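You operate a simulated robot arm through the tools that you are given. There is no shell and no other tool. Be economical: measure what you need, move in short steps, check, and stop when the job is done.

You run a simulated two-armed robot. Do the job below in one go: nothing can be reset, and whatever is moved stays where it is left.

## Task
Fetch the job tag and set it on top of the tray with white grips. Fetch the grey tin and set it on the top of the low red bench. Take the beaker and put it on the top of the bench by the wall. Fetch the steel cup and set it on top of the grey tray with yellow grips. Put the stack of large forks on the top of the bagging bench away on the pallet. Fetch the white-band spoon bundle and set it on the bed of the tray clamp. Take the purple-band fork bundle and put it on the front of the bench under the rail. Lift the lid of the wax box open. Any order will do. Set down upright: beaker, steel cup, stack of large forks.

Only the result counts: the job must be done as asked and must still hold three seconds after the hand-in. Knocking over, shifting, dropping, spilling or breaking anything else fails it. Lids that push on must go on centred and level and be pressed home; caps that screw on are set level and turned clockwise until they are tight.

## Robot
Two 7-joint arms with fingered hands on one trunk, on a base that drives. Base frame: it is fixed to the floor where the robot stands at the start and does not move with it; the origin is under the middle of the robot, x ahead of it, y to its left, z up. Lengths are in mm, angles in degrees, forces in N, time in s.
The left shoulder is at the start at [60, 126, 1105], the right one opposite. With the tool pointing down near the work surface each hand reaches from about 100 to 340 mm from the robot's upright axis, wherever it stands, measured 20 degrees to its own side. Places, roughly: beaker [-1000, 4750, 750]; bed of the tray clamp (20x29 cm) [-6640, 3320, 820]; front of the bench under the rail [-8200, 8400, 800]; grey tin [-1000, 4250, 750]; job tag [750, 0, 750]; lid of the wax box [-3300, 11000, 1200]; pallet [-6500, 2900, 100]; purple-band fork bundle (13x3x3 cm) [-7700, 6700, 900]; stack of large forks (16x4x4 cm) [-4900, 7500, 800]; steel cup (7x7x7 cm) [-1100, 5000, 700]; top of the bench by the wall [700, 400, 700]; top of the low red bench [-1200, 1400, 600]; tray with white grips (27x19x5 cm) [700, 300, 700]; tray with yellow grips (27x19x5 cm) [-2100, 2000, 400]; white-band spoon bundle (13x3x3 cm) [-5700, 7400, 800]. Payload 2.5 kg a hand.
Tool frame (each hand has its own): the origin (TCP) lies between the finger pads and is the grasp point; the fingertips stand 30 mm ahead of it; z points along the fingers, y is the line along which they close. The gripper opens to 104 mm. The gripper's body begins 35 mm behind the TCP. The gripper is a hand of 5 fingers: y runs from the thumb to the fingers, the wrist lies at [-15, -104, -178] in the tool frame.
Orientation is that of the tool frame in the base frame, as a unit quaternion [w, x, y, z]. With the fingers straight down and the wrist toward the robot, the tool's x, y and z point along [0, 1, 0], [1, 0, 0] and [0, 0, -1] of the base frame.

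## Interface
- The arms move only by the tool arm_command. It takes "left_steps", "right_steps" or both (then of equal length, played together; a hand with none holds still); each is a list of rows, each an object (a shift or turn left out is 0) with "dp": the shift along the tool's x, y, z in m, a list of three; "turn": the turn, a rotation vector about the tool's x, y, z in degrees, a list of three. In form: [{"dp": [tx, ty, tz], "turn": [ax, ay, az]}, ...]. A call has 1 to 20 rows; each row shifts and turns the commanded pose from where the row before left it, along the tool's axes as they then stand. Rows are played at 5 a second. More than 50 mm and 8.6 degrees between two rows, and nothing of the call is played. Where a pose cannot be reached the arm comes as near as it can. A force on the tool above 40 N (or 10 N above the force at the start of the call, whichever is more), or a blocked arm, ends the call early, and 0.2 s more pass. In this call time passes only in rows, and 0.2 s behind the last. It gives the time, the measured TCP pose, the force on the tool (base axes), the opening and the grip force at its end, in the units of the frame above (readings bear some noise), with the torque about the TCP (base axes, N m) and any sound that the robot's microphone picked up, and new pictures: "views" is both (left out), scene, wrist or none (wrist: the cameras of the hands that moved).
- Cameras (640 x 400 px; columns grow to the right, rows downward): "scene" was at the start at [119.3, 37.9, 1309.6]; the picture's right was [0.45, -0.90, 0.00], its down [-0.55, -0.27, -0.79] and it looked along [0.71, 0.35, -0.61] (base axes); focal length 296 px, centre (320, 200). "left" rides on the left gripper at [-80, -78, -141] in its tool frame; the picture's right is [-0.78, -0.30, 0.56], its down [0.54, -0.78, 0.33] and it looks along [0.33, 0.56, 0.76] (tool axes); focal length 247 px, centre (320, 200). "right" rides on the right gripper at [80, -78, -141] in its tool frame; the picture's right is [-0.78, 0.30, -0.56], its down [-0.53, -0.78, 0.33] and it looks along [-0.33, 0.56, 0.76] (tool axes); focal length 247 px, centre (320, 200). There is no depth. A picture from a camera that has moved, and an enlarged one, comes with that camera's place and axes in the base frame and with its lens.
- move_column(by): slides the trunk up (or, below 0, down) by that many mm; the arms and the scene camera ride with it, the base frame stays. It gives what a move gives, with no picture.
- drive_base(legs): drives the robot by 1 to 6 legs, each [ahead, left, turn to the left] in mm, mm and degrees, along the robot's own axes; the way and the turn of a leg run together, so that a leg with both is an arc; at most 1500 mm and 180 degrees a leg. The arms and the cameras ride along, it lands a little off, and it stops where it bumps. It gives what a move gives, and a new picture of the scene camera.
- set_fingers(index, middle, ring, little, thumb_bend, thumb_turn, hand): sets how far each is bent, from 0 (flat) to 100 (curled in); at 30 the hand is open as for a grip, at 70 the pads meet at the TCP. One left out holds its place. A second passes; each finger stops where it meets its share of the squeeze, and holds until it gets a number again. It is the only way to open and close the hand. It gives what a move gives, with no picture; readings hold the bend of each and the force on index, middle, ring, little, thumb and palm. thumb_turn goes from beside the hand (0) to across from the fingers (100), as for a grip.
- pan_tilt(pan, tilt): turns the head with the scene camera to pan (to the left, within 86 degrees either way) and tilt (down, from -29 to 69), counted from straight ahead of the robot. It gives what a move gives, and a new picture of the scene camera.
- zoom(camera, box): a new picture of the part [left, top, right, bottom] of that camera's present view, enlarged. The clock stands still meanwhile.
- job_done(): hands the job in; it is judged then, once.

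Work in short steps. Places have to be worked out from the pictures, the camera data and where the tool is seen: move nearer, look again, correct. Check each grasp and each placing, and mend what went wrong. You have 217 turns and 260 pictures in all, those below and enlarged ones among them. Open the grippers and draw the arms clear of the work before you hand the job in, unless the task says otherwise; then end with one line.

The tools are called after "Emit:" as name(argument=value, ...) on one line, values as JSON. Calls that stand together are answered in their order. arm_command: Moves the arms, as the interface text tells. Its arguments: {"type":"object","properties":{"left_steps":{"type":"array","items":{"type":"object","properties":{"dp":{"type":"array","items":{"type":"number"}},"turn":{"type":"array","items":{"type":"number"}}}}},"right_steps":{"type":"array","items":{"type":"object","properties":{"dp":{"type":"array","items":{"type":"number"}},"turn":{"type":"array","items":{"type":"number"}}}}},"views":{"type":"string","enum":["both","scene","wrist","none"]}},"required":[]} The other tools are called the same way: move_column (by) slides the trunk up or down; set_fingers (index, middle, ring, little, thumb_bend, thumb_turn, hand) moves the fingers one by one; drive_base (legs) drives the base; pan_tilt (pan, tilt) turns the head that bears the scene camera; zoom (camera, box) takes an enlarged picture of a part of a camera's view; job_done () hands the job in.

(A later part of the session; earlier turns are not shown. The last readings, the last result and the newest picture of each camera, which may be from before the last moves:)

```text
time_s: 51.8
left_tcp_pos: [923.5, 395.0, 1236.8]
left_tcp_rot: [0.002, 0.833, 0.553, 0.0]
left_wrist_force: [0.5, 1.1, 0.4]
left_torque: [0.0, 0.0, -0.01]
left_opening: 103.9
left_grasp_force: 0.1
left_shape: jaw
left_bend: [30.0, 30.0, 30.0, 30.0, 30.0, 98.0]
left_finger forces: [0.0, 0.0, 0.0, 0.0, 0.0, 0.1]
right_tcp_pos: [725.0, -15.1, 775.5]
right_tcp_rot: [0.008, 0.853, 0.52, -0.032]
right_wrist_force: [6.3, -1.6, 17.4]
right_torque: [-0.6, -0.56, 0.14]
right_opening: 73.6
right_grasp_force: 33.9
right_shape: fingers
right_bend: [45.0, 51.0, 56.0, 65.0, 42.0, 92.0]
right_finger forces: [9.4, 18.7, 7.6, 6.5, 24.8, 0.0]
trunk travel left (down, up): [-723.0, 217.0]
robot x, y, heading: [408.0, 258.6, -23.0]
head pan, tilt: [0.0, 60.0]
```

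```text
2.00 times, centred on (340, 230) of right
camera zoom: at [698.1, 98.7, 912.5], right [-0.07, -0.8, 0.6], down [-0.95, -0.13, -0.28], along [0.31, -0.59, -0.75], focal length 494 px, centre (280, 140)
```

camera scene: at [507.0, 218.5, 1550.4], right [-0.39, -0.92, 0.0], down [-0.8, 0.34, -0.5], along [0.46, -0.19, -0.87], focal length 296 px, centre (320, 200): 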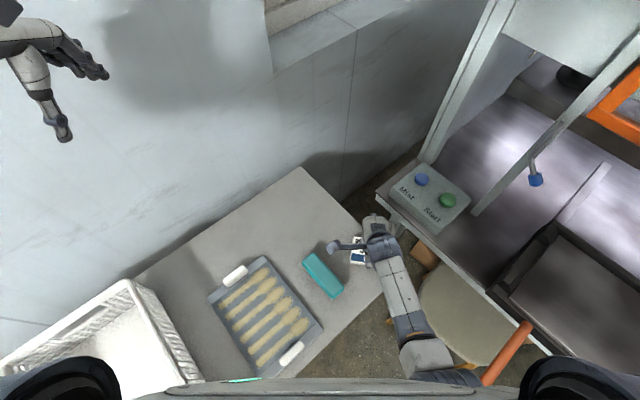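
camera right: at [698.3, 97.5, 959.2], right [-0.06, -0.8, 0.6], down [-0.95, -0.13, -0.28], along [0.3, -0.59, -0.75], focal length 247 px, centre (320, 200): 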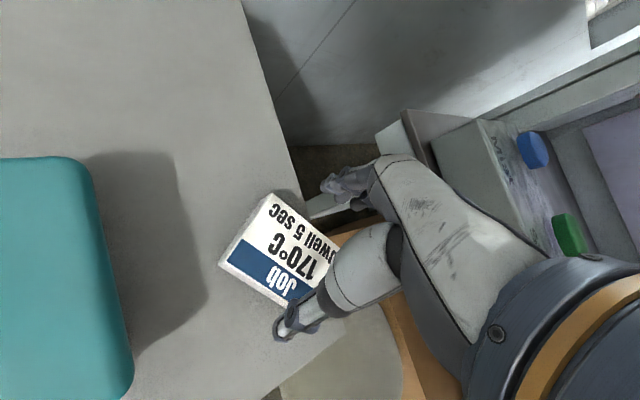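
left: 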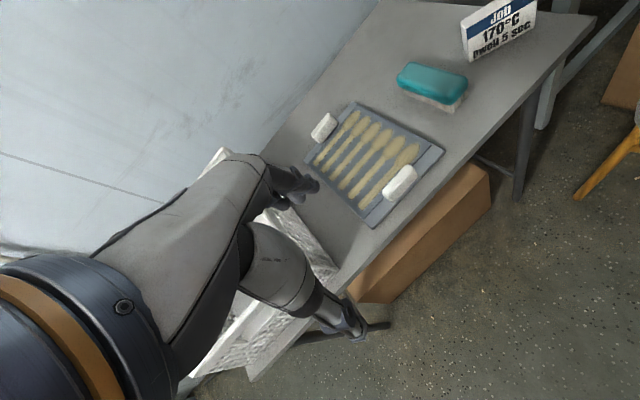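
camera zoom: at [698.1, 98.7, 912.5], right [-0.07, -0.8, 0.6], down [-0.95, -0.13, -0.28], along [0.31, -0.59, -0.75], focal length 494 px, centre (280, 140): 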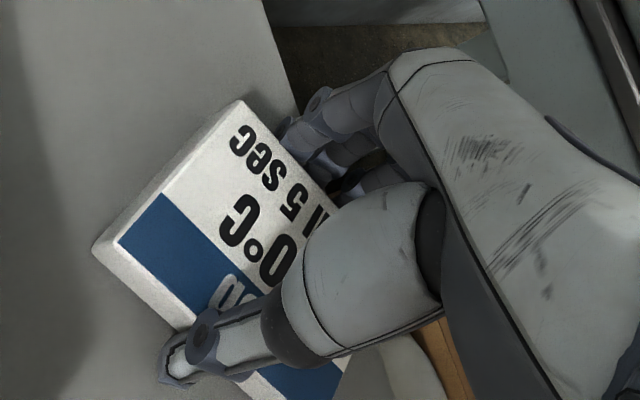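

Gripped (74 mm, 34 N). I raise by the column and check the hold.

Emit:
move_column(by=90)

Emit:
pan_tilt(pan=10, tilt=58)

```text
time_s: 53.0
left_tcp_pos: [925.1, 394.1, 1326.6]
left_tcp_rot: [0.001, 0.833, 0.553, -0.001]
left_wrist_force: [-0.8, -0.3, -0.6]
left_torque: [-0.02, -0.01, 0.03]
left_opening: 103.8
left_grasp_force: 0.1
left_shape: jaw
left_bend: [30.0, 30.0, 30.0, 30.0, 30.0, 98.0]
left_finger forces: [0.0, 0.0, 0.1, 0.0, 0.0, 0.0]
right_tcp_pos: [723.1, -14.2, 862.4]
right_tcp_rot: [0.004, 0.854, 0.519, -0.035]
right_wrist_force: [-0.4, 0.4, -0.3]
right_torque: [-0.01, -0.01, 0.0]
right_opening: 73.7
right_grasp_force: 26.1
right_shape: fingers
right_bend: [46.0, 54.0, 57.0, 65.0, 41.0, 92.0]
right_finger forces: [8.5, 5.7, 6.8, 5.3, 25.8, 0.0]
trunk travel left (down, up): [-813.0, 127.0]
robot x, y, heading: [408.9, 260.7, -22.9]
head pan, tilt: [0.0, 60.0]
```

```text
time_s: 53.7
left_tcp_pos: [924.9, 394.0, 1327.2]
left_tcp_rot: [0.001, 0.833, 0.553, 0.0]
left_wrist_force: [-0.5, -0.1, 0.0]
left_torque: [-0.01, 0.04, -0.01]
left_opening: 103.8
left_grasp_force: 0.0
left_shape: jaw
left_bend: [30.0, 30.0, 30.0, 30.0, 30.0, 98.0]
left_finger forces: [0.1, 0.0, 0.1, 0.1, 0.0, 0.0]
right_tcp_pos: [722.5, -14.1, 861.2]
right_tcp_rot: [0.004, 0.853, 0.52, -0.034]
right_wrist_force: [-0.4, 0.2, -0.9]
right_torque: [0.0, -0.01, 0.04]
right_opening: 73.6
right_grasp_force: 25.8
right_shape: fingers
right_bend: [46.0, 54.0, 57.0, 65.0, 41.0, 92.0]
right_finger forces: [8.6, 5.8, 6.8, 5.2, 25.8, 0.0]
trunk travel left (down, up): [-813.0, 127.0]
robot x, y, heading: [406.8, 261.2, -22.9]
head pan, tilt: [10.0, 58.0]
camera scene: at [512.8, 228.8, 1594.7], right [-0.22, -0.97, 0.0], down [-0.83, 0.19, -0.53], along [0.52, -0.12, -0.85], focal length 296 px, centre (320, 200)
```

scene: 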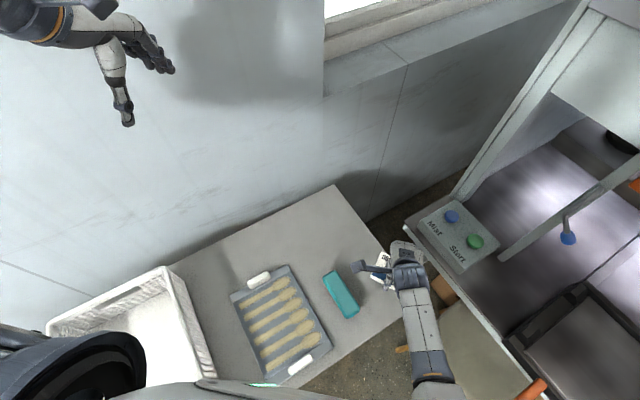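

Held well. Tray centre is about (678,300). I drive the robot sideways along the table to carry the tag over the tray.

Emit:
drive_base(legs=[[-191, 260, 0]])

```text
time_s: 55.6
left_tcp_pos: [869.4, 631.5, 1327.2]
left_tcp_rot: [0.001, 0.834, 0.551, 0.0]
left_wrist_force: [-0.4, 0.9, -0.7]
left_torque: [0.03, -0.03, -0.02]
left_opening: 104.0
left_grasp_force: 0.1
left_shape: jaw
left_bend: [30.0, 30.0, 30.0, 30.0, 30.0, 98.0]
left_finger forces: [0.0, 0.1, 0.0, 0.1, 0.0, 0.1]
right_tcp_pos: [663.8, 222.6, 862.6]
right_tcp_rot: [0.004, 0.856, 0.516, -0.035]
right_wrist_force: [0.1, -0.5, -0.8]
right_torque: [0.01, -0.03, -0.01]
right_opening: 73.6
right_grasp_force: 25.9
right_shape: fingers
right_bend: [46.0, 54.0, 57.0, 65.0, 41.0, 92.0]
right_finger forces: [8.6, 5.6, 6.9, 5.0, 25.8, 0.0]
trunk travel left (down, up): [-813.0, 127.0]
robot x, y, heading: [350.0, 500.1, -23.3]
head pan, tilt: [10.0, 58.0]
stopped in leg 1: the robot was blocked; the commanded pose is now the measured one
camera scene: at [455.7, 468.4, 1594.7], right [-0.23, -0.97, 0.0], down [-0.83, 0.2, -0.53], along [0.52, -0.12, -0.85], focal length 296 px, centre (320, 200)
```

scene: 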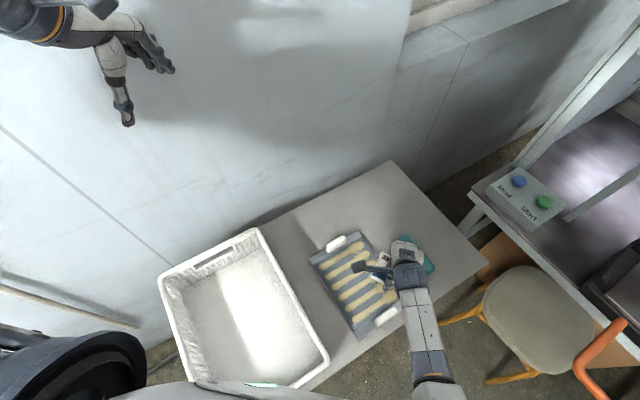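

Bumped, likely the basket. I back off 40 mm and turn 12° left, which should bring the tag over the tray.

Emit:
drive_base(legs=[[-40, 0, 0], [0, 0, 12]])

```text
time_s: 57.2
left_tcp_pos: [794.8, 752.6, 1326.4]
left_tcp_rot: [-0.001, 0.773, 0.634, 0.0]
left_wrist_force: [0.5, 0.6, -0.9]
left_torque: [-0.01, 0.02, -0.03]
left_opening: 103.9
left_grasp_force: 0.0
left_shape: jaw
left_bend: [30.0, 30.0, 30.0, 30.0, 30.0, 98.0]
left_finger forces: [0.1, 0.1, 0.0, 0.1, 0.0, 0.0]
right_tcp_pos: [677.9, 311.2, 862.3]
right_tcp_rot: [0.007, 0.798, 0.602, -0.035]
right_wrist_force: [-1.2, 0.2, -0.9]
right_torque: [-0.01, -0.03, 0.01]
right_opening: 73.6
right_grasp_force: 25.9
right_shape: fingers
right_bend: [46.0, 54.0, 57.0, 65.0, 41.0, 92.0]
right_finger forces: [8.6, 5.6, 6.8, 5.0, 25.7, 0.0]
trunk travel left (down, up): [-813.0, 127.0]
robot x, y, heading: [315.5, 518.9, -11.4]
head pan, tilt: [10.0, 58.0]
camera scene: at [423.8, 507.4, 1594.7], right [-0.02, -1.0, 0.0], down [-0.85, 0.02, -0.53], along [0.53, -0.01, -0.85], focal length 296 px, centre (320, 200)
```

scene: 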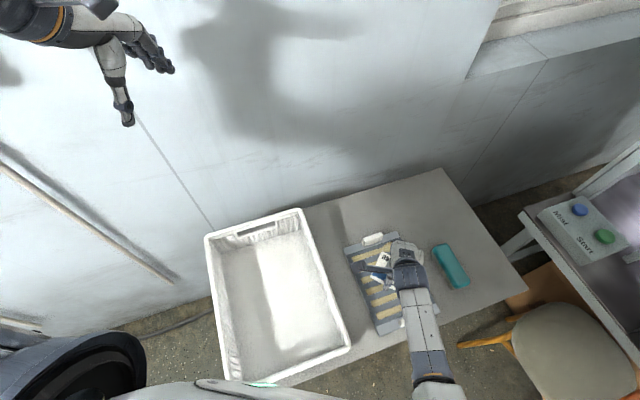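

Over the tray at (678,311). I lower 55 mm and look closely.

Emit:
move_column(by=-50)

Emit:
zoom(camera="right", box=[0, 0, 640, 400])

Emit:
zoom(camera="scene", box=[300, 210, 480, 322])

```text
time_s: 58.2
left_tcp_pos: [795.0, 751.9, 1278.1]
left_tcp_rot: [0.001, 0.773, 0.635, 0.001]
left_wrist_force: [0.2, -0.4, 0.6]
left_torque: [0.01, 0.0, -0.02]
left_opening: 104.0
left_grasp_force: 0.1
left_shape: jaw
left_bend: [30.0, 30.0, 30.0, 30.0, 30.0, 98.0]
left_finger forces: [0.1, 0.0, 0.0, 0.0, 0.0, 0.1]
right_tcp_pos: [677.9, 312.0, 812.6]
right_tcp_rot: [0.008, 0.798, 0.602, -0.035]
right_wrist_force: [-0.4, -0.5, -0.1]
right_torque: [0.02, -0.01, -0.02]
right_opening: 73.7
right_grasp_force: 25.5
right_shape: fingers
right_bend: [46.0, 54.0, 57.0, 65.0, 41.0, 92.0]
right_finger forces: [8.5, 5.6, 6.7, 5.0, 25.5, 0.0]
trunk travel left (down, up): [-763.0, 177.0]
robot x, y, heading: [310.4, 516.8, -11.1]
head pan, tilt: [10.0, 58.0]
```

```text
1.00 times, centred on (320, 200) of right (not enlarged: the box is as wide or as high as the picture)
camera zoom: at [630.2, 416.4, 950.2], right [0.1, -0.8, 0.6], down [-0.91, -0.32, -0.27], along [0.41, -0.51, -0.75], focal length 247 px, centre (320, 200)
```

zoom: 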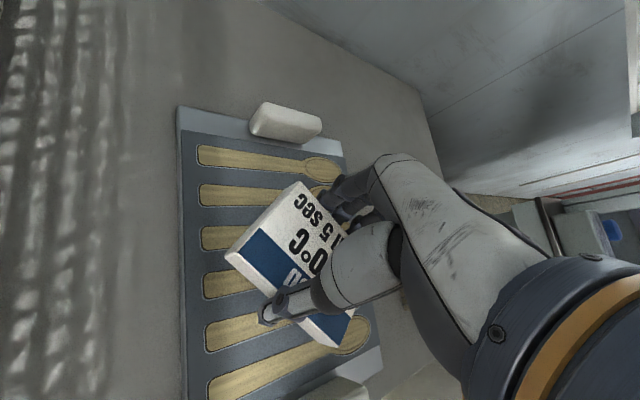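

```text
3.56 times, centred on (390, 266) of scene
camera zoom: at [423.4, 507.5, 1544.7], right [-0.02, -1.0, 0.0], down [-0.85, 0.02, -0.53], along [0.53, -0.01, -0.85], focal length 1054 px, centre (71, -35)
```

zoom: 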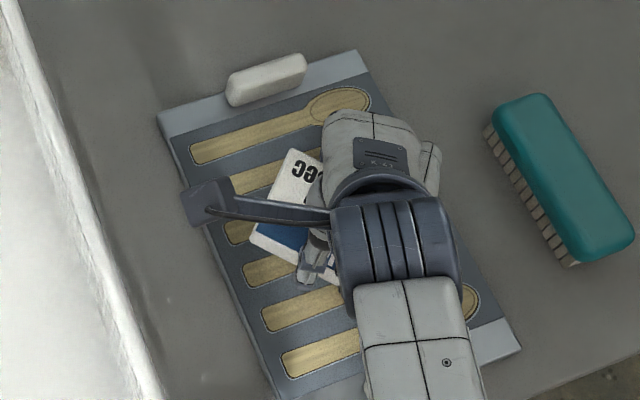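

The tag is over the tray between the grips. I lower gently till contact.

Emit:
move_column(by=-14)

Emit:
move_column(by=-5)

```text
time_s: 58.8
left_tcp_pos: [794.7, 751.9, 1263.8]
left_tcp_rot: [0.001, 0.773, 0.634, 0.0]
left_wrist_force: [0.4, 1.4, -0.4]
left_torque: [0.0, 0.02, -0.02]
left_opening: 104.1
left_grasp_force: 0.1
left_shape: jaw
left_bend: [30.0, 30.0, 30.0, 30.0, 30.0, 98.0]
left_finger forces: [0.0, 0.0, 0.0, 0.0, 0.1, 0.0]
right_tcp_pos: [677.4, 311.0, 797.3]
right_tcp_rot: [0.008, 0.798, 0.602, -0.034]
right_wrist_force: [0.2, 0.5, -1.0]
right_torque: [-0.01, -0.03, -0.02]
right_opening: 73.6
right_grasp_force: 25.6
right_shape: fingers
right_bend: [46.0, 54.0, 57.0, 65.0, 41.0, 92.0]
right_finger forces: [8.5, 5.8, 6.7, 4.9, 25.6, 0.0]
trunk travel left (down, up): [-749.0, 191.0]
robot x, y, heading: [314.9, 514.9, -11.3]
head pan, tilt: [10.0, 58.0]
```

```text
time_s: 59.3
left_tcp_pos: [794.6, 754.0, 1258.5]
left_tcp_rot: [0.0, 0.773, 0.635, 0.001]
left_wrist_force: [0.1, 0.3, 0.6]
left_torque: [0.02, 0.03, 0.01]
left_opening: 104.0
left_grasp_force: 0.1
left_shape: jaw
left_bend: [30.0, 30.0, 30.0, 30.0, 30.0, 98.0]
left_finger forces: [0.0, 0.0, 0.0, 0.0, 0.1, 0.1]
right_tcp_pos: [677.9, 310.5, 792.8]
right_tcp_rot: [0.007, 0.798, 0.601, -0.034]
right_wrist_force: [-0.5, -0.7, -0.5]
right_torque: [-0.01, -0.02, 0.0]
right_opening: 73.6
right_grasp_force: 25.7
right_shape: fingers
right_bend: [46.0, 54.0, 57.0, 65.0, 41.0, 92.0]
right_finger forces: [8.6, 5.6, 6.6, 4.9, 25.5, 0.1]
trunk travel left (down, up): [-744.0, 196.0]
robot x, y, heading: [310.8, 518.2, -11.0]
head pan, tilt: [10.0, 58.0]
```

Still free; two small steps more.

Emit:
move_column(by=-4)

Emit:
move_column(by=-3)

```text
time_s: 59.9
left_tcp_pos: [796.3, 752.7, 1255.1]
left_tcp_rot: [0.002, 0.773, 0.635, 0.001]
left_wrist_force: [-0.8, 0.1, 0.2]
left_torque: [0.02, 0.02, 0.01]
left_opening: 104.1
left_grasp_force: 0.1
left_shape: jaw
left_bend: [30.0, 30.0, 30.0, 30.0, 30.0, 98.0]
left_finger forces: [0.0, 0.0, 0.0, 0.1, 0.0, 0.0]
right_tcp_pos: [676.7, 310.8, 789.4]
right_tcp_rot: [0.008, 0.798, 0.602, -0.035]
right_wrist_force: [0.0, 0.5, -0.3]
right_torque: [-0.03, -0.02, -0.01]
right_opening: 73.5
right_grasp_force: 25.9
right_shape: fingers
right_bend: [46.0, 54.0, 57.0, 65.0, 41.0, 92.0]
right_finger forces: [8.5, 5.5, 6.7, 4.9, 25.6, 0.1]
trunk travel left (down, up): [-740.0, 200.0]
robot x, y, heading: [311.7, 516.5, -11.3]
head pan, tilt: [10.0, 58.0]
```

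```text
time_s: 60.4
left_tcp_pos: [795.0, 753.6, 1252.0]
left_tcp_rot: [0.001, 0.773, 0.634, -0.001]
left_wrist_force: [-0.6, 0.6, 0.0]
left_torque: [-0.01, 0.03, 0.02]
left_opening: 104.1
left_grasp_force: 0.1
left_shape: jaw
left_bend: [30.0, 30.0, 30.0, 30.0, 30.0, 98.0]
left_finger forces: [0.1, 0.0, 0.1, 0.1, 0.1, 0.1]
right_tcp_pos: [677.4, 310.9, 788.3]
right_tcp_rot: [0.01, 0.797, 0.603, -0.033]
right_wrist_force: [-0.6, 0.5, 6.8]
right_torque: [-0.16, -0.19, -0.05]
right_opening: 73.9
right_grasp_force: 30.2
right_shape: fingers
right_bend: [46.0, 54.0, 57.0, 66.0, 41.0, 92.0]
right_finger forces: [8.1, 14.5, 6.5, 4.7, 26.3, 0.0]
trunk travel left (down, up): [-737.0, 203.0]
robot x, y, heading: [311.6, 516.2, -11.4]
head pan, tilt: [10.0, 58.0]
```

Contact at 7 N. I open the hand and rise.

Emit:
set_fingers(hand="right", index=30, middle=30, ring=30, little=30, thumb_bend=30)

Emit:
move_column(by=130)

Emit:
zoom(camera="right", box=[0, 0, 640, 400])

```text
time_s: 61.4
left_tcp_pos: [795.2, 753.8, 1250.6]
left_tcp_rot: [0.001, 0.773, 0.635, 0.001]
left_wrist_force: [0.3, -0.3, -0.8]
left_torque: [0.0, 0.0, 0.01]
left_opening: 103.8
left_grasp_force: 0.0
left_shape: jaw
left_bend: [30.0, 30.0, 30.0, 30.0, 30.0, 98.0]
left_finger forces: [0.1, 0.0, 0.0, 0.1, 0.1, 0.0]
right_tcp_pos: [676.3, 309.0, 785.9]
right_tcp_rot: [0.007, 0.798, 0.601, -0.035]
right_wrist_force: [0.4, -0.6, 0.4]
right_torque: [-0.04, 0.0, -0.02]
right_opening: 103.1
right_grasp_force: 0.0
right_shape: fingers
right_bend: [30.0, 30.0, 30.0, 30.0, 30.0, 97.0]
right_finger forces: [0.0, 0.0, 0.0, 0.0, 0.1, 0.0]
trunk travel left (down, up): [-737.0, 203.0]
robot x, y, heading: [315.9, 517.7, -11.2]
head pan, tilt: [10.0, 58.0]
```

```text
time_s: 63.0
left_tcp_pos: [795.4, 753.3, 1380.5]
left_tcp_rot: [0.001, 0.773, 0.634, 0.001]
left_wrist_force: [-0.4, -0.4, -0.9]
left_torque: [0.0, -0.01, -0.02]
left_opening: 104.1
left_grasp_force: 0.0
left_shape: jaw
left_bend: [30.0, 30.0, 30.0, 30.0, 30.0, 98.0]
left_finger forces: [0.0, 0.0, 0.0, 0.0, 0.0, 0.0]
right_tcp_pos: [677.9, 311.9, 916.5]
right_tcp_rot: [0.008, 0.798, 0.602, -0.035]
right_wrist_force: [-0.1, -1.0, 0.0]
right_torque: [0.0, -0.01, -0.04]
right_opening: 103.2
right_grasp_force: 0.1
right_shape: fingers
right_bend: [30.0, 30.0, 30.0, 30.0, 30.0, 97.0]
right_finger forces: [0.0, 0.1, 0.0, 0.0, 0.0, 0.0]
trunk travel left (down, up): [-867.0, 73.0]
robot x, y, heading: [315.0, 520.0, -11.4]
head pan, tilt: [10.0, 58.0]
```

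```text
1.00 times, centred on (320, 200) of right (not enlarged: the box is as wide or as high as the picture)
camera zoom: at [630.2, 416.5, 1054.2], right [0.1, -0.8, 0.6], down [-0.91, -0.32, -0.27], along [0.41, -0.51, -0.75], focal length 247 px, centre (320, 200)
```

zoom: 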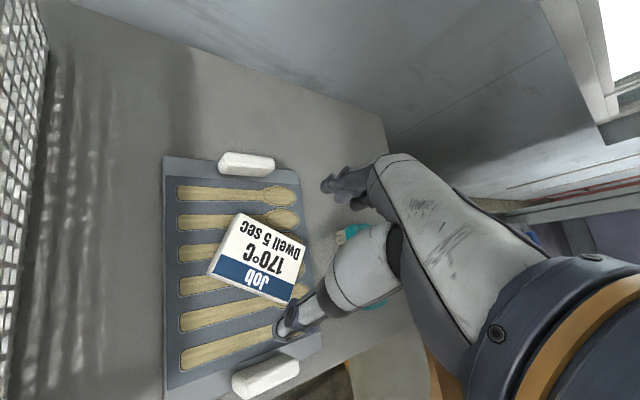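

The tag lies on the tray. I note the good arm shape: hand ~400 ahead, ~130 to its side, with the column setting the height. I back away and turn to look toward +y for the next area.

Emit:
drive_base(legs=[[-420, 0, 0], [0, 0, 101]])

Emit:
pan_tilt(pan=0, tilt=20)

```text
time_s: 69.8
left_tcp_pos: [-430.0, 1032.6, 1381.3]
left_tcp_rot: [0.001, 0.005, 1.0, 0.001]
left_wrist_force: [0.2, -0.6, 1.3]
left_torque: [-0.01, 0.01, -0.02]
left_opening: 103.7
left_grasp_force: 0.1
left_shape: jaw
left_bend: [30.0, 30.0, 30.0, 30.0, 30.0, 98.0]
left_finger forces: [0.0, 0.1, 0.0, 0.1, 0.0, 0.0]
right_tcp_pos: [25.3, 998.1, 916.4]
right_tcp_rot: [0.032, 0.046, 0.998, -0.015]
right_wrist_force: [-0.2, -0.7, -0.1]
right_torque: [0.01, 0.01, -0.02]
right_opening: 102.8
right_grasp_force: 0.2
right_shape: fingers
right_bend: [30.0, 30.0, 30.0, 30.0, 30.0, 97.0]
right_finger forces: [0.1, 0.1, 0.0, 0.0, 0.0, 0.1]
trunk travel left (down, up): [-867.0, 73.0]
robot x, y, heading: [-108.6, 603.3, 89.4]
head pan, tilt: [10.0, 58.0]
camera scene: at [-118.7, 710.0, 1648.7], right [0.99, 0.16, 0.0], down [0.14, -0.84, -0.53], along [-0.09, 0.52, -0.85], focal length 296 px, centre (320, 200)
```

scene: 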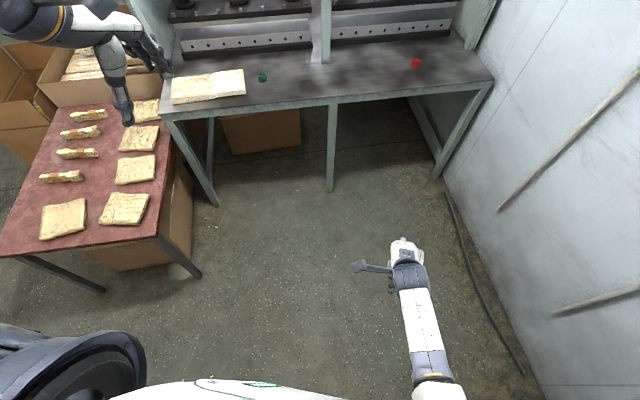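

```text
time_s: 70.9
left_tcp_pos: [-428.7, 1031.7, 1381.3]
left_tcp_rot: [0.002, 0.005, 1.0, 0.0]
left_wrist_force: [-0.5, -0.2, 0.2]
left_torque: [-0.02, 0.03, 0.02]
left_opening: 103.8
left_grasp_force: 0.1
left_shape: jaw
left_bend: [30.0, 30.0, 30.0, 30.0, 30.0, 98.0]
left_finger forces: [0.0, 0.0, 0.1, 0.1, 0.0, 0.0]
right_tcp_pos: [26.4, 999.0, 915.4]
right_tcp_rot: [0.031, 0.045, 0.998, -0.016]
right_wrist_force: [0.5, 0.4, 0.7]
right_torque: [0.0, 0.01, -0.01]
right_opening: 103.3
right_grasp_force: 0.1
right_shape: fingers
right_bend: [30.0, 30.0, 30.0, 30.0, 30.0, 97.0]
right_finger forces: [0.0, 0.0, 0.0, 0.0, 0.0, 0.0]
trunk travel left (down, up): [-867.0, 73.0]
robot x, y, heading: [-110.2, 603.6, 89.4]
head pan, tilt: [0.0, 20.0]
camera scene: at [-106.4, 735.2, 1704.4], right [1.0, -0.01, 0.0], down [0.0, -0.34, -0.94], along [0.01, 0.94, -0.34], focal length 296 px, centre (320, 200)
```

scene: 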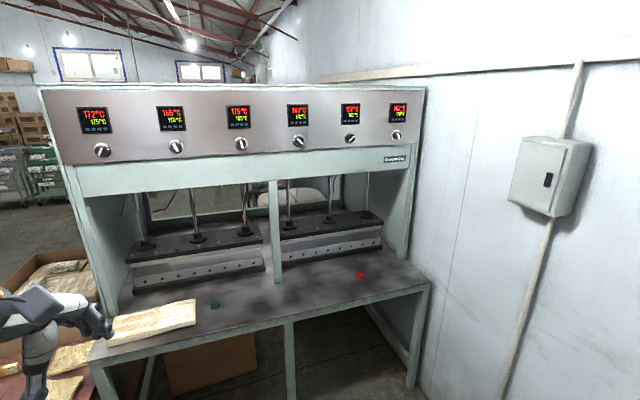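

The low red bench lies at (-1200,1300) with veneer pieces on it; the press blocks the way ahead. I look left for a path.

Emit:
pan_tilt(pan=50, tilt=20)

Emit:
pan_tilt(pan=86, tilt=25)

```text
time_s: 72.1
left_tcp_pos: [-430.0, 1034.0, 1381.1]
left_tcp_rot: [0.001, 0.005, 1.0, 0.001]
left_wrist_force: [-0.1, -0.4, 0.7]
left_torque: [0.02, -0.01, -0.02]
left_opening: 104.1
left_grasp_force: 0.0
left_shape: jaw
left_bend: [30.0, 30.0, 30.0, 30.0, 30.0, 98.0]
left_finger forces: [0.0, 0.1, 0.0, 0.1, 0.1, 0.1]
right_tcp_pos: [26.5, 998.7, 916.8]
right_tcp_rot: [0.032, 0.045, 0.998, -0.017]
right_wrist_force: [-0.2, 0.3, 0.0]
right_torque: [0.01, 0.0, 0.01]
right_opening: 102.6
right_grasp_force: 0.2
right_shape: fingers
right_bend: [30.0, 30.0, 30.0, 30.0, 30.0, 97.0]
right_finger forces: [0.0, 0.1, 0.1, 0.1, 0.0, 0.2]
trunk travel left (down, up): [-867.0, 73.0]
robot x, y, heading: [-109.2, 602.7, 89.2]
head pan, tilt: [50.0, 20.0]
camera scene: at [-178.1, 702.9, 1704.5], right [0.65, 0.76, 0.0], down [0.26, -0.22, -0.94], along [-0.71, 0.61, -0.34], focal length 296 px, centre (320, 200)
```

scene: 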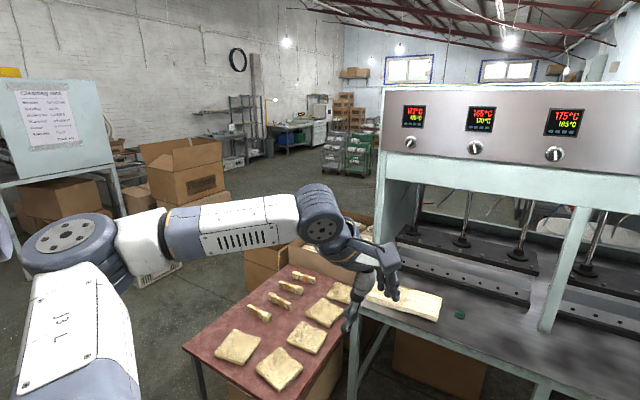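

```text
time_s: 73.1
left_tcp_pos: [-428.6, 1032.0, 1381.3]
left_tcp_rot: [0.0, 0.005, 1.0, 0.001]
left_wrist_force: [0.2, -0.5, -0.1]
left_torque: [0.02, 0.0, 0.02]
left_opening: 103.9
left_grasp_force: 0.1
left_shape: jaw
left_bend: [30.0, 30.0, 30.0, 30.0, 30.0, 98.0]
left_finger forces: [0.0, 0.0, 0.0, 0.1, 0.0, 0.0]
right_tcp_pos: [26.2, 997.5, 915.2]
right_tcp_rot: [0.032, 0.046, 0.998, -0.016]
right_wrist_force: [0.1, 0.0, 0.3]
right_torque: [-0.01, -0.03, -0.02]
right_opening: 103.2
right_grasp_force: 0.1
right_shape: fingers
right_bend: [30.0, 30.0, 30.0, 30.0, 30.0, 97.0]
right_finger forces: [0.0, 0.0, 0.0, 0.0, 0.0, 0.1]
trunk travel left (down, up): [-867.0, 73.0]
robot x, y, heading: [-111.4, 603.9, 89.0]
head pan, tilt: [85.9, 25.0]
camera scene: at [-199.4, 649.9, 1696.4], right [0.08, 1.0, 0.0], down [0.42, -0.04, -0.91], along [-0.9, 0.08, -0.42], focal length 296 px, centre (320, 200)
```

scene: 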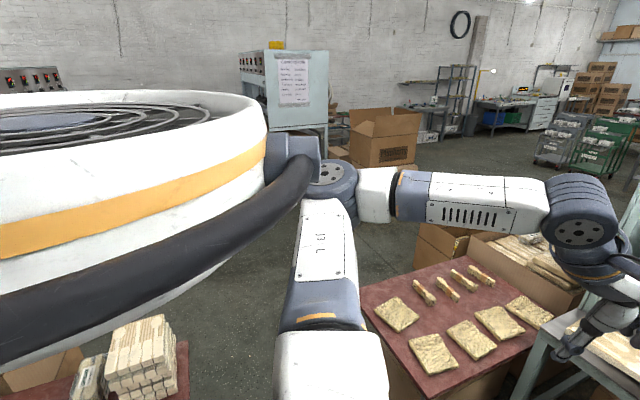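

Passage exists between the red benches (y≈180…920). I turn to face -x and drive through at y≈550.

Emit:
drive_base(legs=[[0, 50, 0], [0, 0, 90.5], [1400, 0, 0]])

Emit:
pan_tilt(pan=-60, tilt=28)

```text
time_s: 84.4
left_tcp_pos: [-1951.3, 216.8, 1381.3]
left_tcp_rot: [0.0, 0.721, -0.693, -0.001]
left_wrist_force: [-0.3, 0.7, 0.0]
left_torque: [0.0, 0.02, -0.01]
left_opening: 104.2
left_grasp_force: 0.0
left_shape: jaw
left_bend: [30.0, 30.0, 30.0, 30.0, 30.0, 98.0]
left_finger forces: [0.0, 0.0, 0.0, 0.0, 0.0, 0.0]
right_tcp_pos: [-1940.9, 673.5, 916.6]
right_tcp_rot: [0.034, -0.692, 0.721, 0.012]
right_wrist_force: [1.0, 0.7, -0.2]
right_torque: [0.0, 0.02, 0.01]
right_opening: 103.0
right_grasp_force: 0.1
right_shape: fingers
right_bend: [30.0, 30.0, 30.0, 30.0, 30.0, 97.0]
right_finger forces: [0.0, 0.0, 0.0, 0.1, 0.0, 0.0]
trunk travel left (down, up): [-867.0, 73.0]
robot x, y, heading: [-1538.5, 554.3, -177.6]
head pan, tilt: [85.9, 25.0]
camera scene: at [-1579.6, 463.1, 1696.4], right [-1.0, 0.03, 0.0], down [0.01, 0.42, -0.91], along [-0.03, -0.91, -0.42], focal length 296 px, centre (320, 200)
```

scene: 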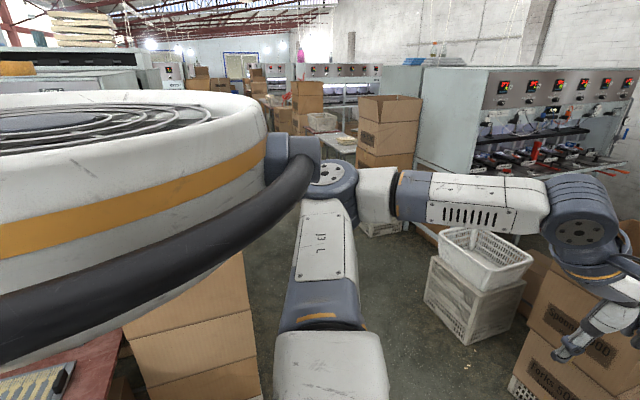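

```text
time_s: 86.7
left_tcp_pos: [-1951.3, 215.4, 1381.9]
left_tcp_rot: [0.0, 0.721, -0.693, -0.001]
left_wrist_force: [-0.2, -0.2, -0.5]
left_torque: [0.0, -0.02, 0.02]
left_opening: 103.9
left_grasp_force: 0.0
left_shape: jaw
left_bend: [30.0, 30.0, 30.0, 30.0, 30.0, 98.0]
left_finger forces: [0.0, 0.0, 0.1, 0.1, 0.0, 0.1]
right_tcp_pos: [-1940.4, 673.6, 914.8]
right_tcp_rot: [0.034, -0.693, 0.72, 0.011]
right_wrist_force: [0.0, 0.5, 0.1]
right_torque: [0.01, -0.03, 0.03]
right_opening: 103.1
right_grasp_force: 0.0
right_shape: fingers
right_bend: [30.0, 30.0, 30.0, 30.0, 30.0, 97.0]
right_finger forces: [0.0, 0.0, 0.0, 0.0, 0.0, 0.0]
trunk travel left (down, up): [-867.0, 73.0]
robot x, y, heading: [-1537.5, 557.1, -177.9]
head pan, tilt: [-60.0, 28.0]
camera scene: at [-1625.1, 632.3, 1691.6], right [0.85, 0.53, 0.0], down [0.25, -0.4, -0.88], along [-0.47, 0.75, -0.47], focal length 296 px, centre (320, 200)
```

scene: 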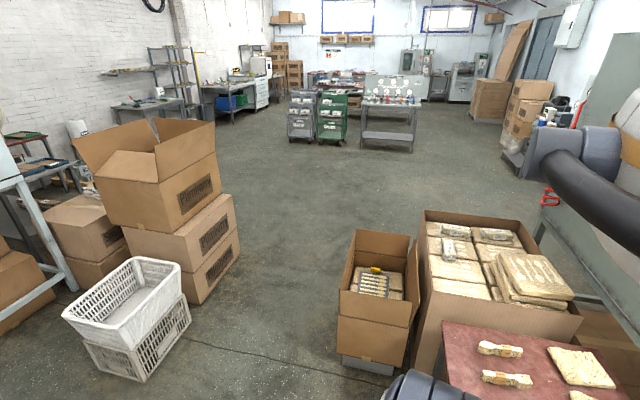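

The aisle at x≈-2690 is clear and the yellow-grip tray sits in an open carton at (-2060,1960). I drive through to y≈3500.

Emit:
drive_base(legs=[[1150, 0, 0], [0, 0, -92], [1480, 0, 0], [1400, 0, 0]])

Emit:
pan_tilt(pan=-60, tilt=22)

```text
time_s: 110.0
left_tcp_pos: [-2968.2, 3825.7, 1381.2]
left_tcp_rot: [0.002, 0.013, 1.0, 0.001]
left_wrist_force: [-0.4, 0.7, -0.4]
left_torque: [0.01, -0.01, 0.01]
left_opening: 104.0
left_grasp_force: 0.0
left_shape: jaw
left_bend: [30.0, 30.0, 30.0, 30.0, 30.0, 98.0]
left_finger forces: [0.0, 0.0, 0.0, 0.1, 0.0, 0.0]
right_tcp_pos: [-2512.4, 3784.3, 917.5]
right_tcp_rot: [0.031, 0.054, 0.998, -0.015]
right_wrist_force: [0.4, 0.6, 0.1]
right_torque: [0.0, -0.01, 0.0]
right_opening: 103.0
right_grasp_force: 0.0
right_shape: fingers
right_bend: [30.0, 30.0, 30.0, 30.0, 30.0, 97.0]
right_finger forces: [0.0, 0.0, 0.0, 0.0, 0.1, 0.1]
trunk travel left (down, up): [-867.0, 73.0]
robot x, y, heading: [-2654.6, 3388.4, 88.4]
head pan, tilt: [-60.0, 28.0]
camera scene: at [-2571.6, 3473.3, 1691.6], right [0.48, -0.88, 0.0], down [-0.41, -0.22, -0.88], along [0.78, 0.42, -0.47], focal length 296 px, centre (320, 200)
```

scene: 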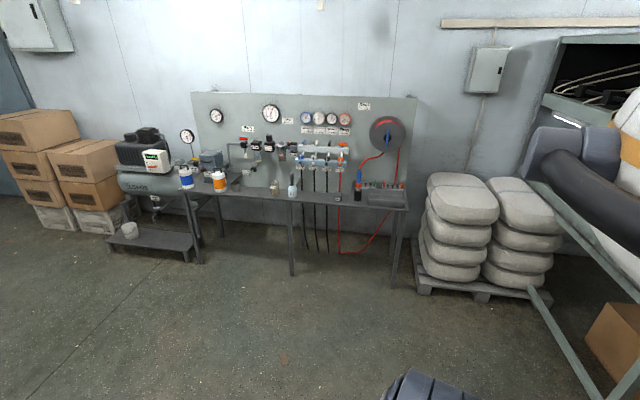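

```text
time_s: 110.6
left_tcp_pos: [-2968.0, 3825.3, 1381.3]
left_tcp_rot: [0.001, 0.011, 1.0, 0.001]
left_wrist_force: [2.0, 0.4, 0.1]
left_torque: [-0.01, 0.0, -0.04]
left_opening: 104.0
left_grasp_force: 0.1
left_shape: jaw
left_bend: [30.0, 30.0, 30.0, 30.0, 30.0, 98.0]
left_finger forces: [0.0, 0.1, 0.0, 0.0, 0.0, 0.1]
right_tcp_pos: [-2512.1, 3784.5, 916.5]
right_tcp_rot: [0.032, 0.055, 0.998, -0.017]
right_wrist_force: [-0.3, 0.8, 0.3]
right_torque: [-0.01, 0.02, 0.03]
right_opening: 102.7
right_grasp_force: 0.2
right_shape: fingers
right_bend: [30.0, 30.0, 30.0, 30.0, 30.0, 97.0]
right_finger forces: [0.0, 0.0, 0.0, 0.0, 0.0, 0.0]
trunk travel left (down, up): [-867.0, 73.0]
robot x, y, heading: [-2656.6, 3391.7, 88.6]
head pan, tilt: [-60.0, 22.0]
camera scene: at [-2570.2, 3474.0, 1701.2], right [0.48, -0.88, 0.0], down [-0.33, -0.18, -0.93], along [0.82, 0.44, -0.38], focal length 296 px, centre (320, 200)
```

scene: 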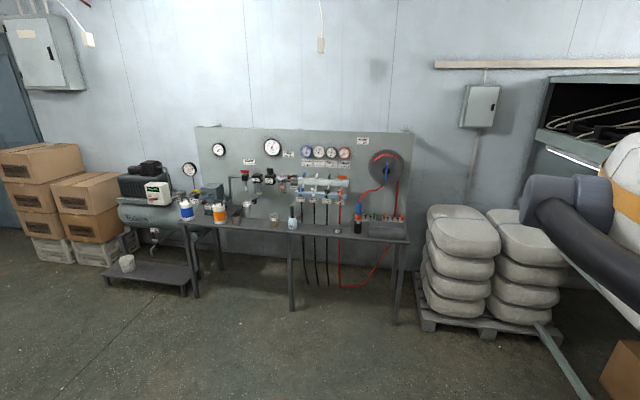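

The target bench stands by the wall. I zoom to identify the items.

Emit:
zoom(camera="scene", box=[170, 165, 330, 265])

Emit:
zoom(camera="scene", box=[270, 165, 430, 265])

```text
4.00 times, centred on (250, 215) of scene
camera zoom: at [-2570.2, 3474.0, 1701.2], right [0.48, -0.88, 0.0], down [-0.33, -0.18, -0.93], along [0.82, 0.44, -0.38], focal length 1186 px, centre (600, 140)
```

zoom: 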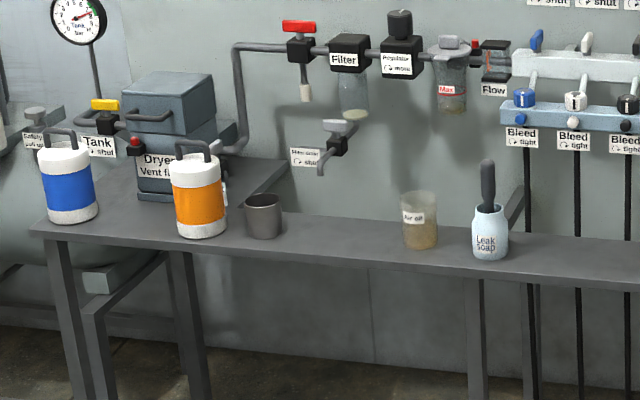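

```text
4.00 times, centred on (350, 215) of scene
camera zoom: at [-2570.2, 3474.0, 1701.2], right [0.48, -0.88, 0.0], down [-0.33, -0.18, -0.93], along [0.82, 0.44, -0.38], focal length 1186 px, centre (200, 140)
```

zoom: 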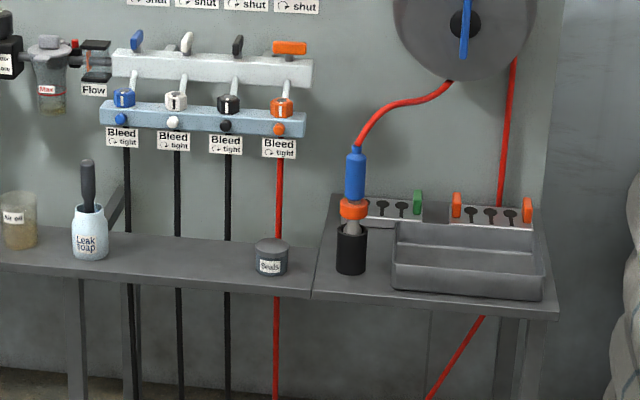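

Tin "Beads" ≈(-960,4205), beaker ≈(-1069,4641), steel cup ≈(-1172,4914). I take the cup first and drive to stand before it facing 17°.

Emit:
drive_base(legs=[[1000, 0, 0], [0, 0, -71.5], [790, 220, 0]])

Emit:
pan_tilt(pan=-5, tilt=50)

```text
time_s: 122.9
left_tcp_pos: [-1653.4, 5274.1, 1381.4]
left_tcp_rot: [0.001, 0.588, 0.809, 0.001]
left_wrist_force: [0.7, 0.5, 0.2]
left_torque: [0.02, -0.03, 0.02]
left_opening: 103.9
left_grasp_force: 0.0
left_shape: jaw
left_bend: [30.0, 30.0, 30.0, 30.0, 30.0, 98.0]
left_finger forces: [0.0, 0.0, 0.1, 0.1, 0.0, 0.0]
right_tcp_pos: [-1539.2, 4831.0, 916.0]
right_tcp_rot: [0.017, 0.62, 0.784, -0.031]
right_wrist_force: [-0.1, 0.5, 0.1]
right_torque: [0.0, 0.01, 0.02]
right_opening: 103.0
right_grasp_force: 0.1
right_shape: fingers
right_bend: [30.0, 30.0, 30.0, 30.0, 30.0, 97.0]
right_finger forces: [0.1, 0.0, 0.0, 0.0, 0.0, 0.1]
trunk travel left (down, up): [-867.0, 73.0]
robot x, y, heading: [-1957.5, 4831.4, 18.0]
head pan, tilt: [-60.0, 22.0]
camera scene: at [-1849.2, 4783.1, 1701.3], right [-0.67, -0.74, 0.0], down [-0.28, 0.25, -0.93], along [0.69, -0.62, -0.37], focal length 296 px, centre (320, 200)
```

scene: 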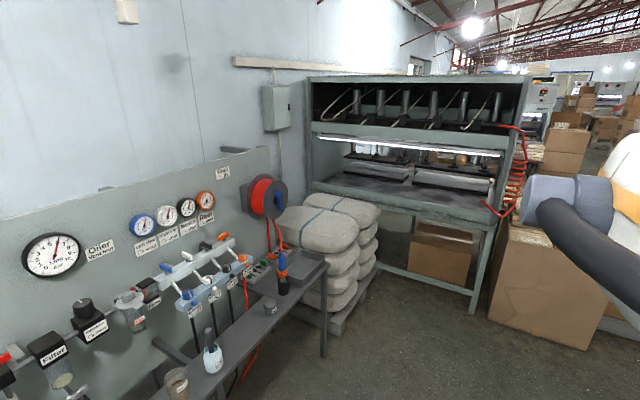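

```text
time_s: 124.1
left_tcp_pos: [-1653.1, 5273.5, 1381.7]
left_tcp_rot: [0.0, 0.588, 0.809, 0.002]
left_wrist_force: [-0.2, -0.2, 0.1]
left_torque: [0.0, -0.02, 0.03]
left_opening: 104.1
left_grasp_force: 0.1
left_shape: jaw
left_bend: [30.0, 30.0, 30.0, 30.0, 30.0, 98.0]
left_finger forces: [0.0, 0.0, 0.0, 0.0, 0.1, 0.0]
right_tcp_pos: [-1540.5, 4829.9, 916.6]
right_tcp_rot: [0.016, 0.62, 0.784, -0.031]
right_wrist_force: [0.1, -0.4, 0.3]
right_torque: [0.02, -0.03, -0.01]
right_opening: 103.0
right_grasp_force: 0.1
right_shape: fingers
right_bend: [30.0, 30.0, 30.0, 30.0, 30.0, 97.0]
right_finger forces: [0.1, 0.1, 0.0, 0.1, 0.1, 0.0]
trunk travel left (down, up): [-867.0, 73.0]
robot x, y, heading: [-1958.1, 4836.8, 18.0]
head pan, tilt: [-5.0, 50.0]
camera scene: at [-1843.1, 4862.4, 1659.0], right [0.22, -0.97, 0.0], down [-0.75, -0.17, -0.64], along [0.63, 0.14, -0.77], focal length 296 px, centre (320, 200)
```

scene: 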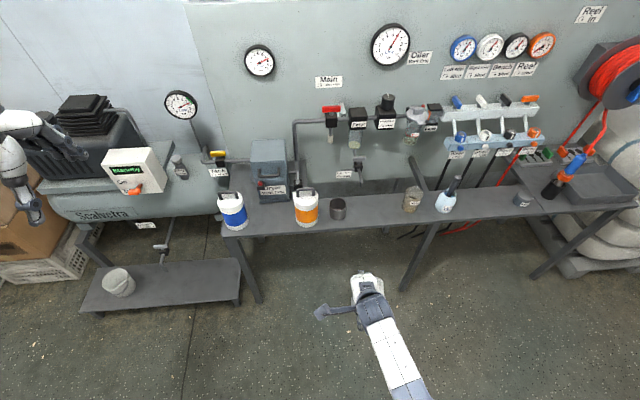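

Table height works out ≈728 and the cup at (-1150,4936). I level the tool and drive 390 mm ahead to come nearly over the cup.

Emit:
arm_command(right_steps=[{"turn": [-0.8, 1.8, 0]}, {"turn": [-0.8, 1.8, 0]}], views="none")

Emit:
drive_base(legs=[[380, -20, 0]])

Emit:
zoom(camera="right", box=[0, 0, 640, 400])

```text
time_s: 124.7
left_tcp_pos: [-1653.7, 5273.4, 1382.2]
left_tcp_rot: [0.0, 0.588, 0.809, 0.001]
left_wrist_force: [0.7, -0.6, -0.2]
left_torque: [0.0, 0.0, 0.02]
left_opening: 104.1
left_grasp_force: 0.0
left_shape: jaw
left_bend: [30.0, 30.0, 30.0, 30.0, 30.0, 98.0]
left_finger forces: [0.0, 0.0, 0.1, 0.0, 0.0, 0.1]
right_tcp_pos: [-1538.6, 4830.5, 916.5]
right_tcp_rot: [0.001, 0.621, 0.784, -0.001]
right_wrist_force: [0.1, 0.2, 0.2]
right_torque: [0.01, -0.04, -0.03]
right_opening: 103.3
right_grasp_force: 0.1
right_shape: fingers
right_bend: [30.0, 30.0, 30.0, 30.0, 30.0, 97.0]
right_finger forces: [0.1, 0.1, 0.0, 0.0, 0.1, 0.0]
trunk travel left (down, up): [-867.0, 73.0]
robot x, y, heading: [-1960.6, 4832.4, 17.8]
head pan, tilt: [-5.0, 50.0]
```

```text
time_s: 127.1
left_tcp_pos: [-1285.2, 5372.7, 1381.1]
left_tcp_rot: [0.001, 0.587, 0.81, 0.001]
left_wrist_force: [0.0, 0.5, 0.1]
left_torque: [0.0, 0.0, -0.01]
left_opening: 103.9
left_grasp_force: 0.0
left_shape: jaw
left_bend: [30.0, 30.0, 30.0, 30.0, 30.0, 98.0]
left_finger forces: [0.0, 0.1, 0.0, 0.0, 0.0, 0.0]
right_tcp_pos: [-1172.1, 4930.0, 915.8]
right_tcp_rot: [0.0, 0.62, 0.785, -0.003]
right_wrist_force: [0.5, 0.0, 0.3]
right_torque: [0.04, 0.02, -0.01]
right_opening: 103.2
right_grasp_force: 0.1
right_shape: fingers
right_bend: [30.0, 30.0, 30.0, 30.0, 30.0, 97.0]
right_finger forces: [0.0, 0.1, 0.0, 0.0, 0.0, 0.0]
trunk travel left (down, up): [-867.0, 73.0]
robot x, y, heading: [-1589.6, 4932.5, 18.0]
head pan, tilt: [-5.0, 50.0]
camera scene: at [-1474.1, 4961.2, 1658.9], right [0.22, -0.97, 0.0], down [-0.75, -0.17, -0.64], along [0.63, 0.14, -0.77], focal length 296 px, centre (320, 200)
```

scene: 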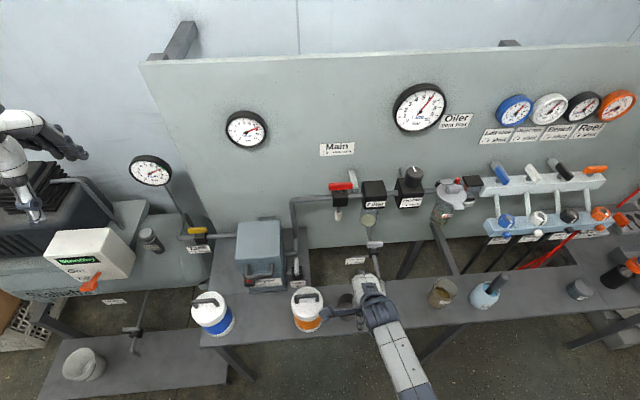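

```text
1.00 times, centred on (320, 200) of right (not enlarged: the box is as wide or as high as the picture)
camera zoom: at [-1265.2, 4990.5, 1057.4], right [0.47, -0.69, 0.56], down [-0.63, -0.7, -0.33], along [0.62, -0.2, -0.76], focal length 247 px, centre (320, 200)
```

zoom: 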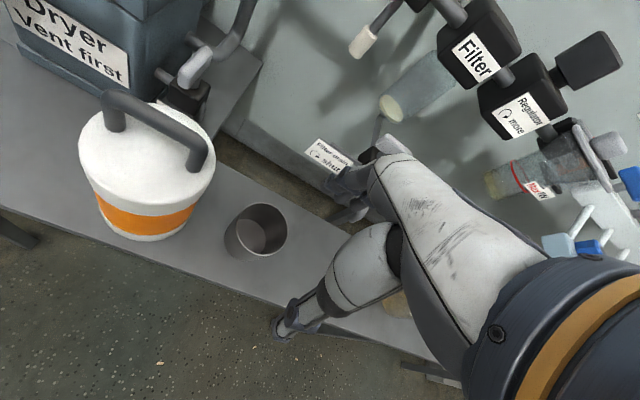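

The cup is at (-1143,4958) by the wrist camera. I shift the base by (36, 18) and check again.

Emit:
drive_base(legs=[[36, 18, 0]])

Emit:
move_column(by=-70)

Emit:
zoom(camera="right", box=[0, 0, 640, 400])

```text
time_s: 128.0
left_tcp_pos: [-1255.5, 5400.8, 1381.6]
left_tcp_rot: [0.0, 0.588, 0.809, 0.001]
left_wrist_force: [0.1, 0.5, -0.2]
left_torque: [0.01, -0.02, -0.01]
left_opening: 104.1
left_grasp_force: 0.0
left_shape: jaw
left_bend: [30.0, 30.0, 30.0, 30.0, 30.0, 98.0]
left_finger forces: [0.1, 0.0, 0.0, 0.1, 0.0, 0.0]
right_tcp_pos: [-1142.5, 4958.0, 916.4]
right_tcp_rot: [0.0, 0.62, 0.785, -0.002]
right_wrist_force: [0.3, 1.4, -0.5]
right_torque: [0.0, 0.0, 0.02]
right_opening: 103.4
right_grasp_force: 0.0
right_shape: fingers
right_bend: [30.0, 30.0, 30.0, 30.0, 30.0, 97.0]
right_finger forces: [0.1, 0.0, 0.1, 0.1, 0.0, 0.1]
trunk travel left (down, up): [-867.0, 73.0]
robot x, y, heading: [-1564.6, 4962.3, 18.1]
head pan, tilt: [-5.0, 50.0]
camera scene: at [-1445.7, 4988.9, 1658.9], right [0.22, -0.97, 0.0], down [-0.75, -0.17, -0.64], along [0.63, 0.14, -0.77], focal length 296 px, centre (320, 200)
```

scene: 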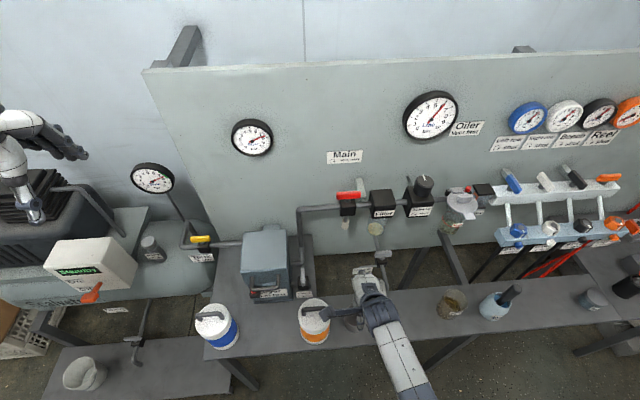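

```text
time_s: 129.1
left_tcp_pos: [-1255.4, 5401.2, 1312.3]
left_tcp_rot: [0.0, 0.587, 0.81, 0.0]
left_wrist_force: [0.3, 0.0, -1.0]
left_torque: [0.02, 0.03, -0.02]
left_opening: 103.9
left_grasp_force: 0.0
left_shape: jaw
left_bend: [30.0, 30.0, 30.0, 30.0, 30.0, 98.0]
left_finger forces: [0.0, 0.0, 0.0, 0.1, 0.0, 0.0]
right_tcp_pos: [-1141.7, 4957.2, 846.5]
right_tcp_rot: [0.0, 0.62, 0.785, 0.0]
right_wrist_force: [-0.5, -0.6, -0.4]
right_torque: [0.0, -0.01, 0.0]
right_opening: 103.0
right_grasp_force: 0.1
right_shape: fingers
right_bend: [30.0, 30.0, 30.0, 30.0, 30.0, 97.0]
right_finger forces: [0.0, 0.1, 0.0, 0.1, 0.0, 0.0]
trunk travel left (down, up): [-797.0, 143.0]
robot x, y, heading: [-1559.9, 4961.2, 17.9]
head pan, tilt: [-5.0, 50.0]
```

```text
1.00 times, centred on (320, 200) of right (not enlarged: the box is as wide or as high as the picture)
camera zoom: at [-1236.8, 5018.0, 987.4], right [0.47, -0.69, 0.56], down [-0.63, -0.7, -0.33], along [0.62, -0.2, -0.76], focal length 247 px, centre (320, 200)
```

zoom: 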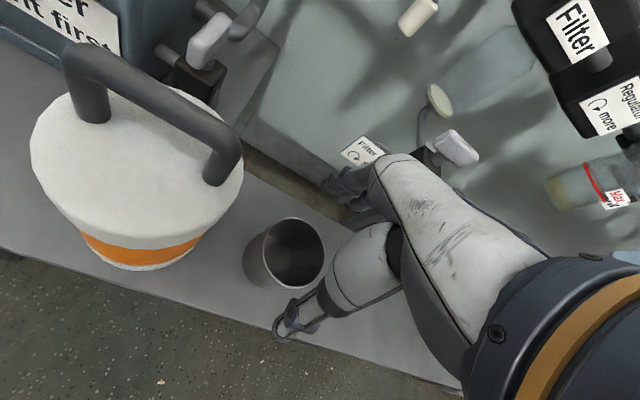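

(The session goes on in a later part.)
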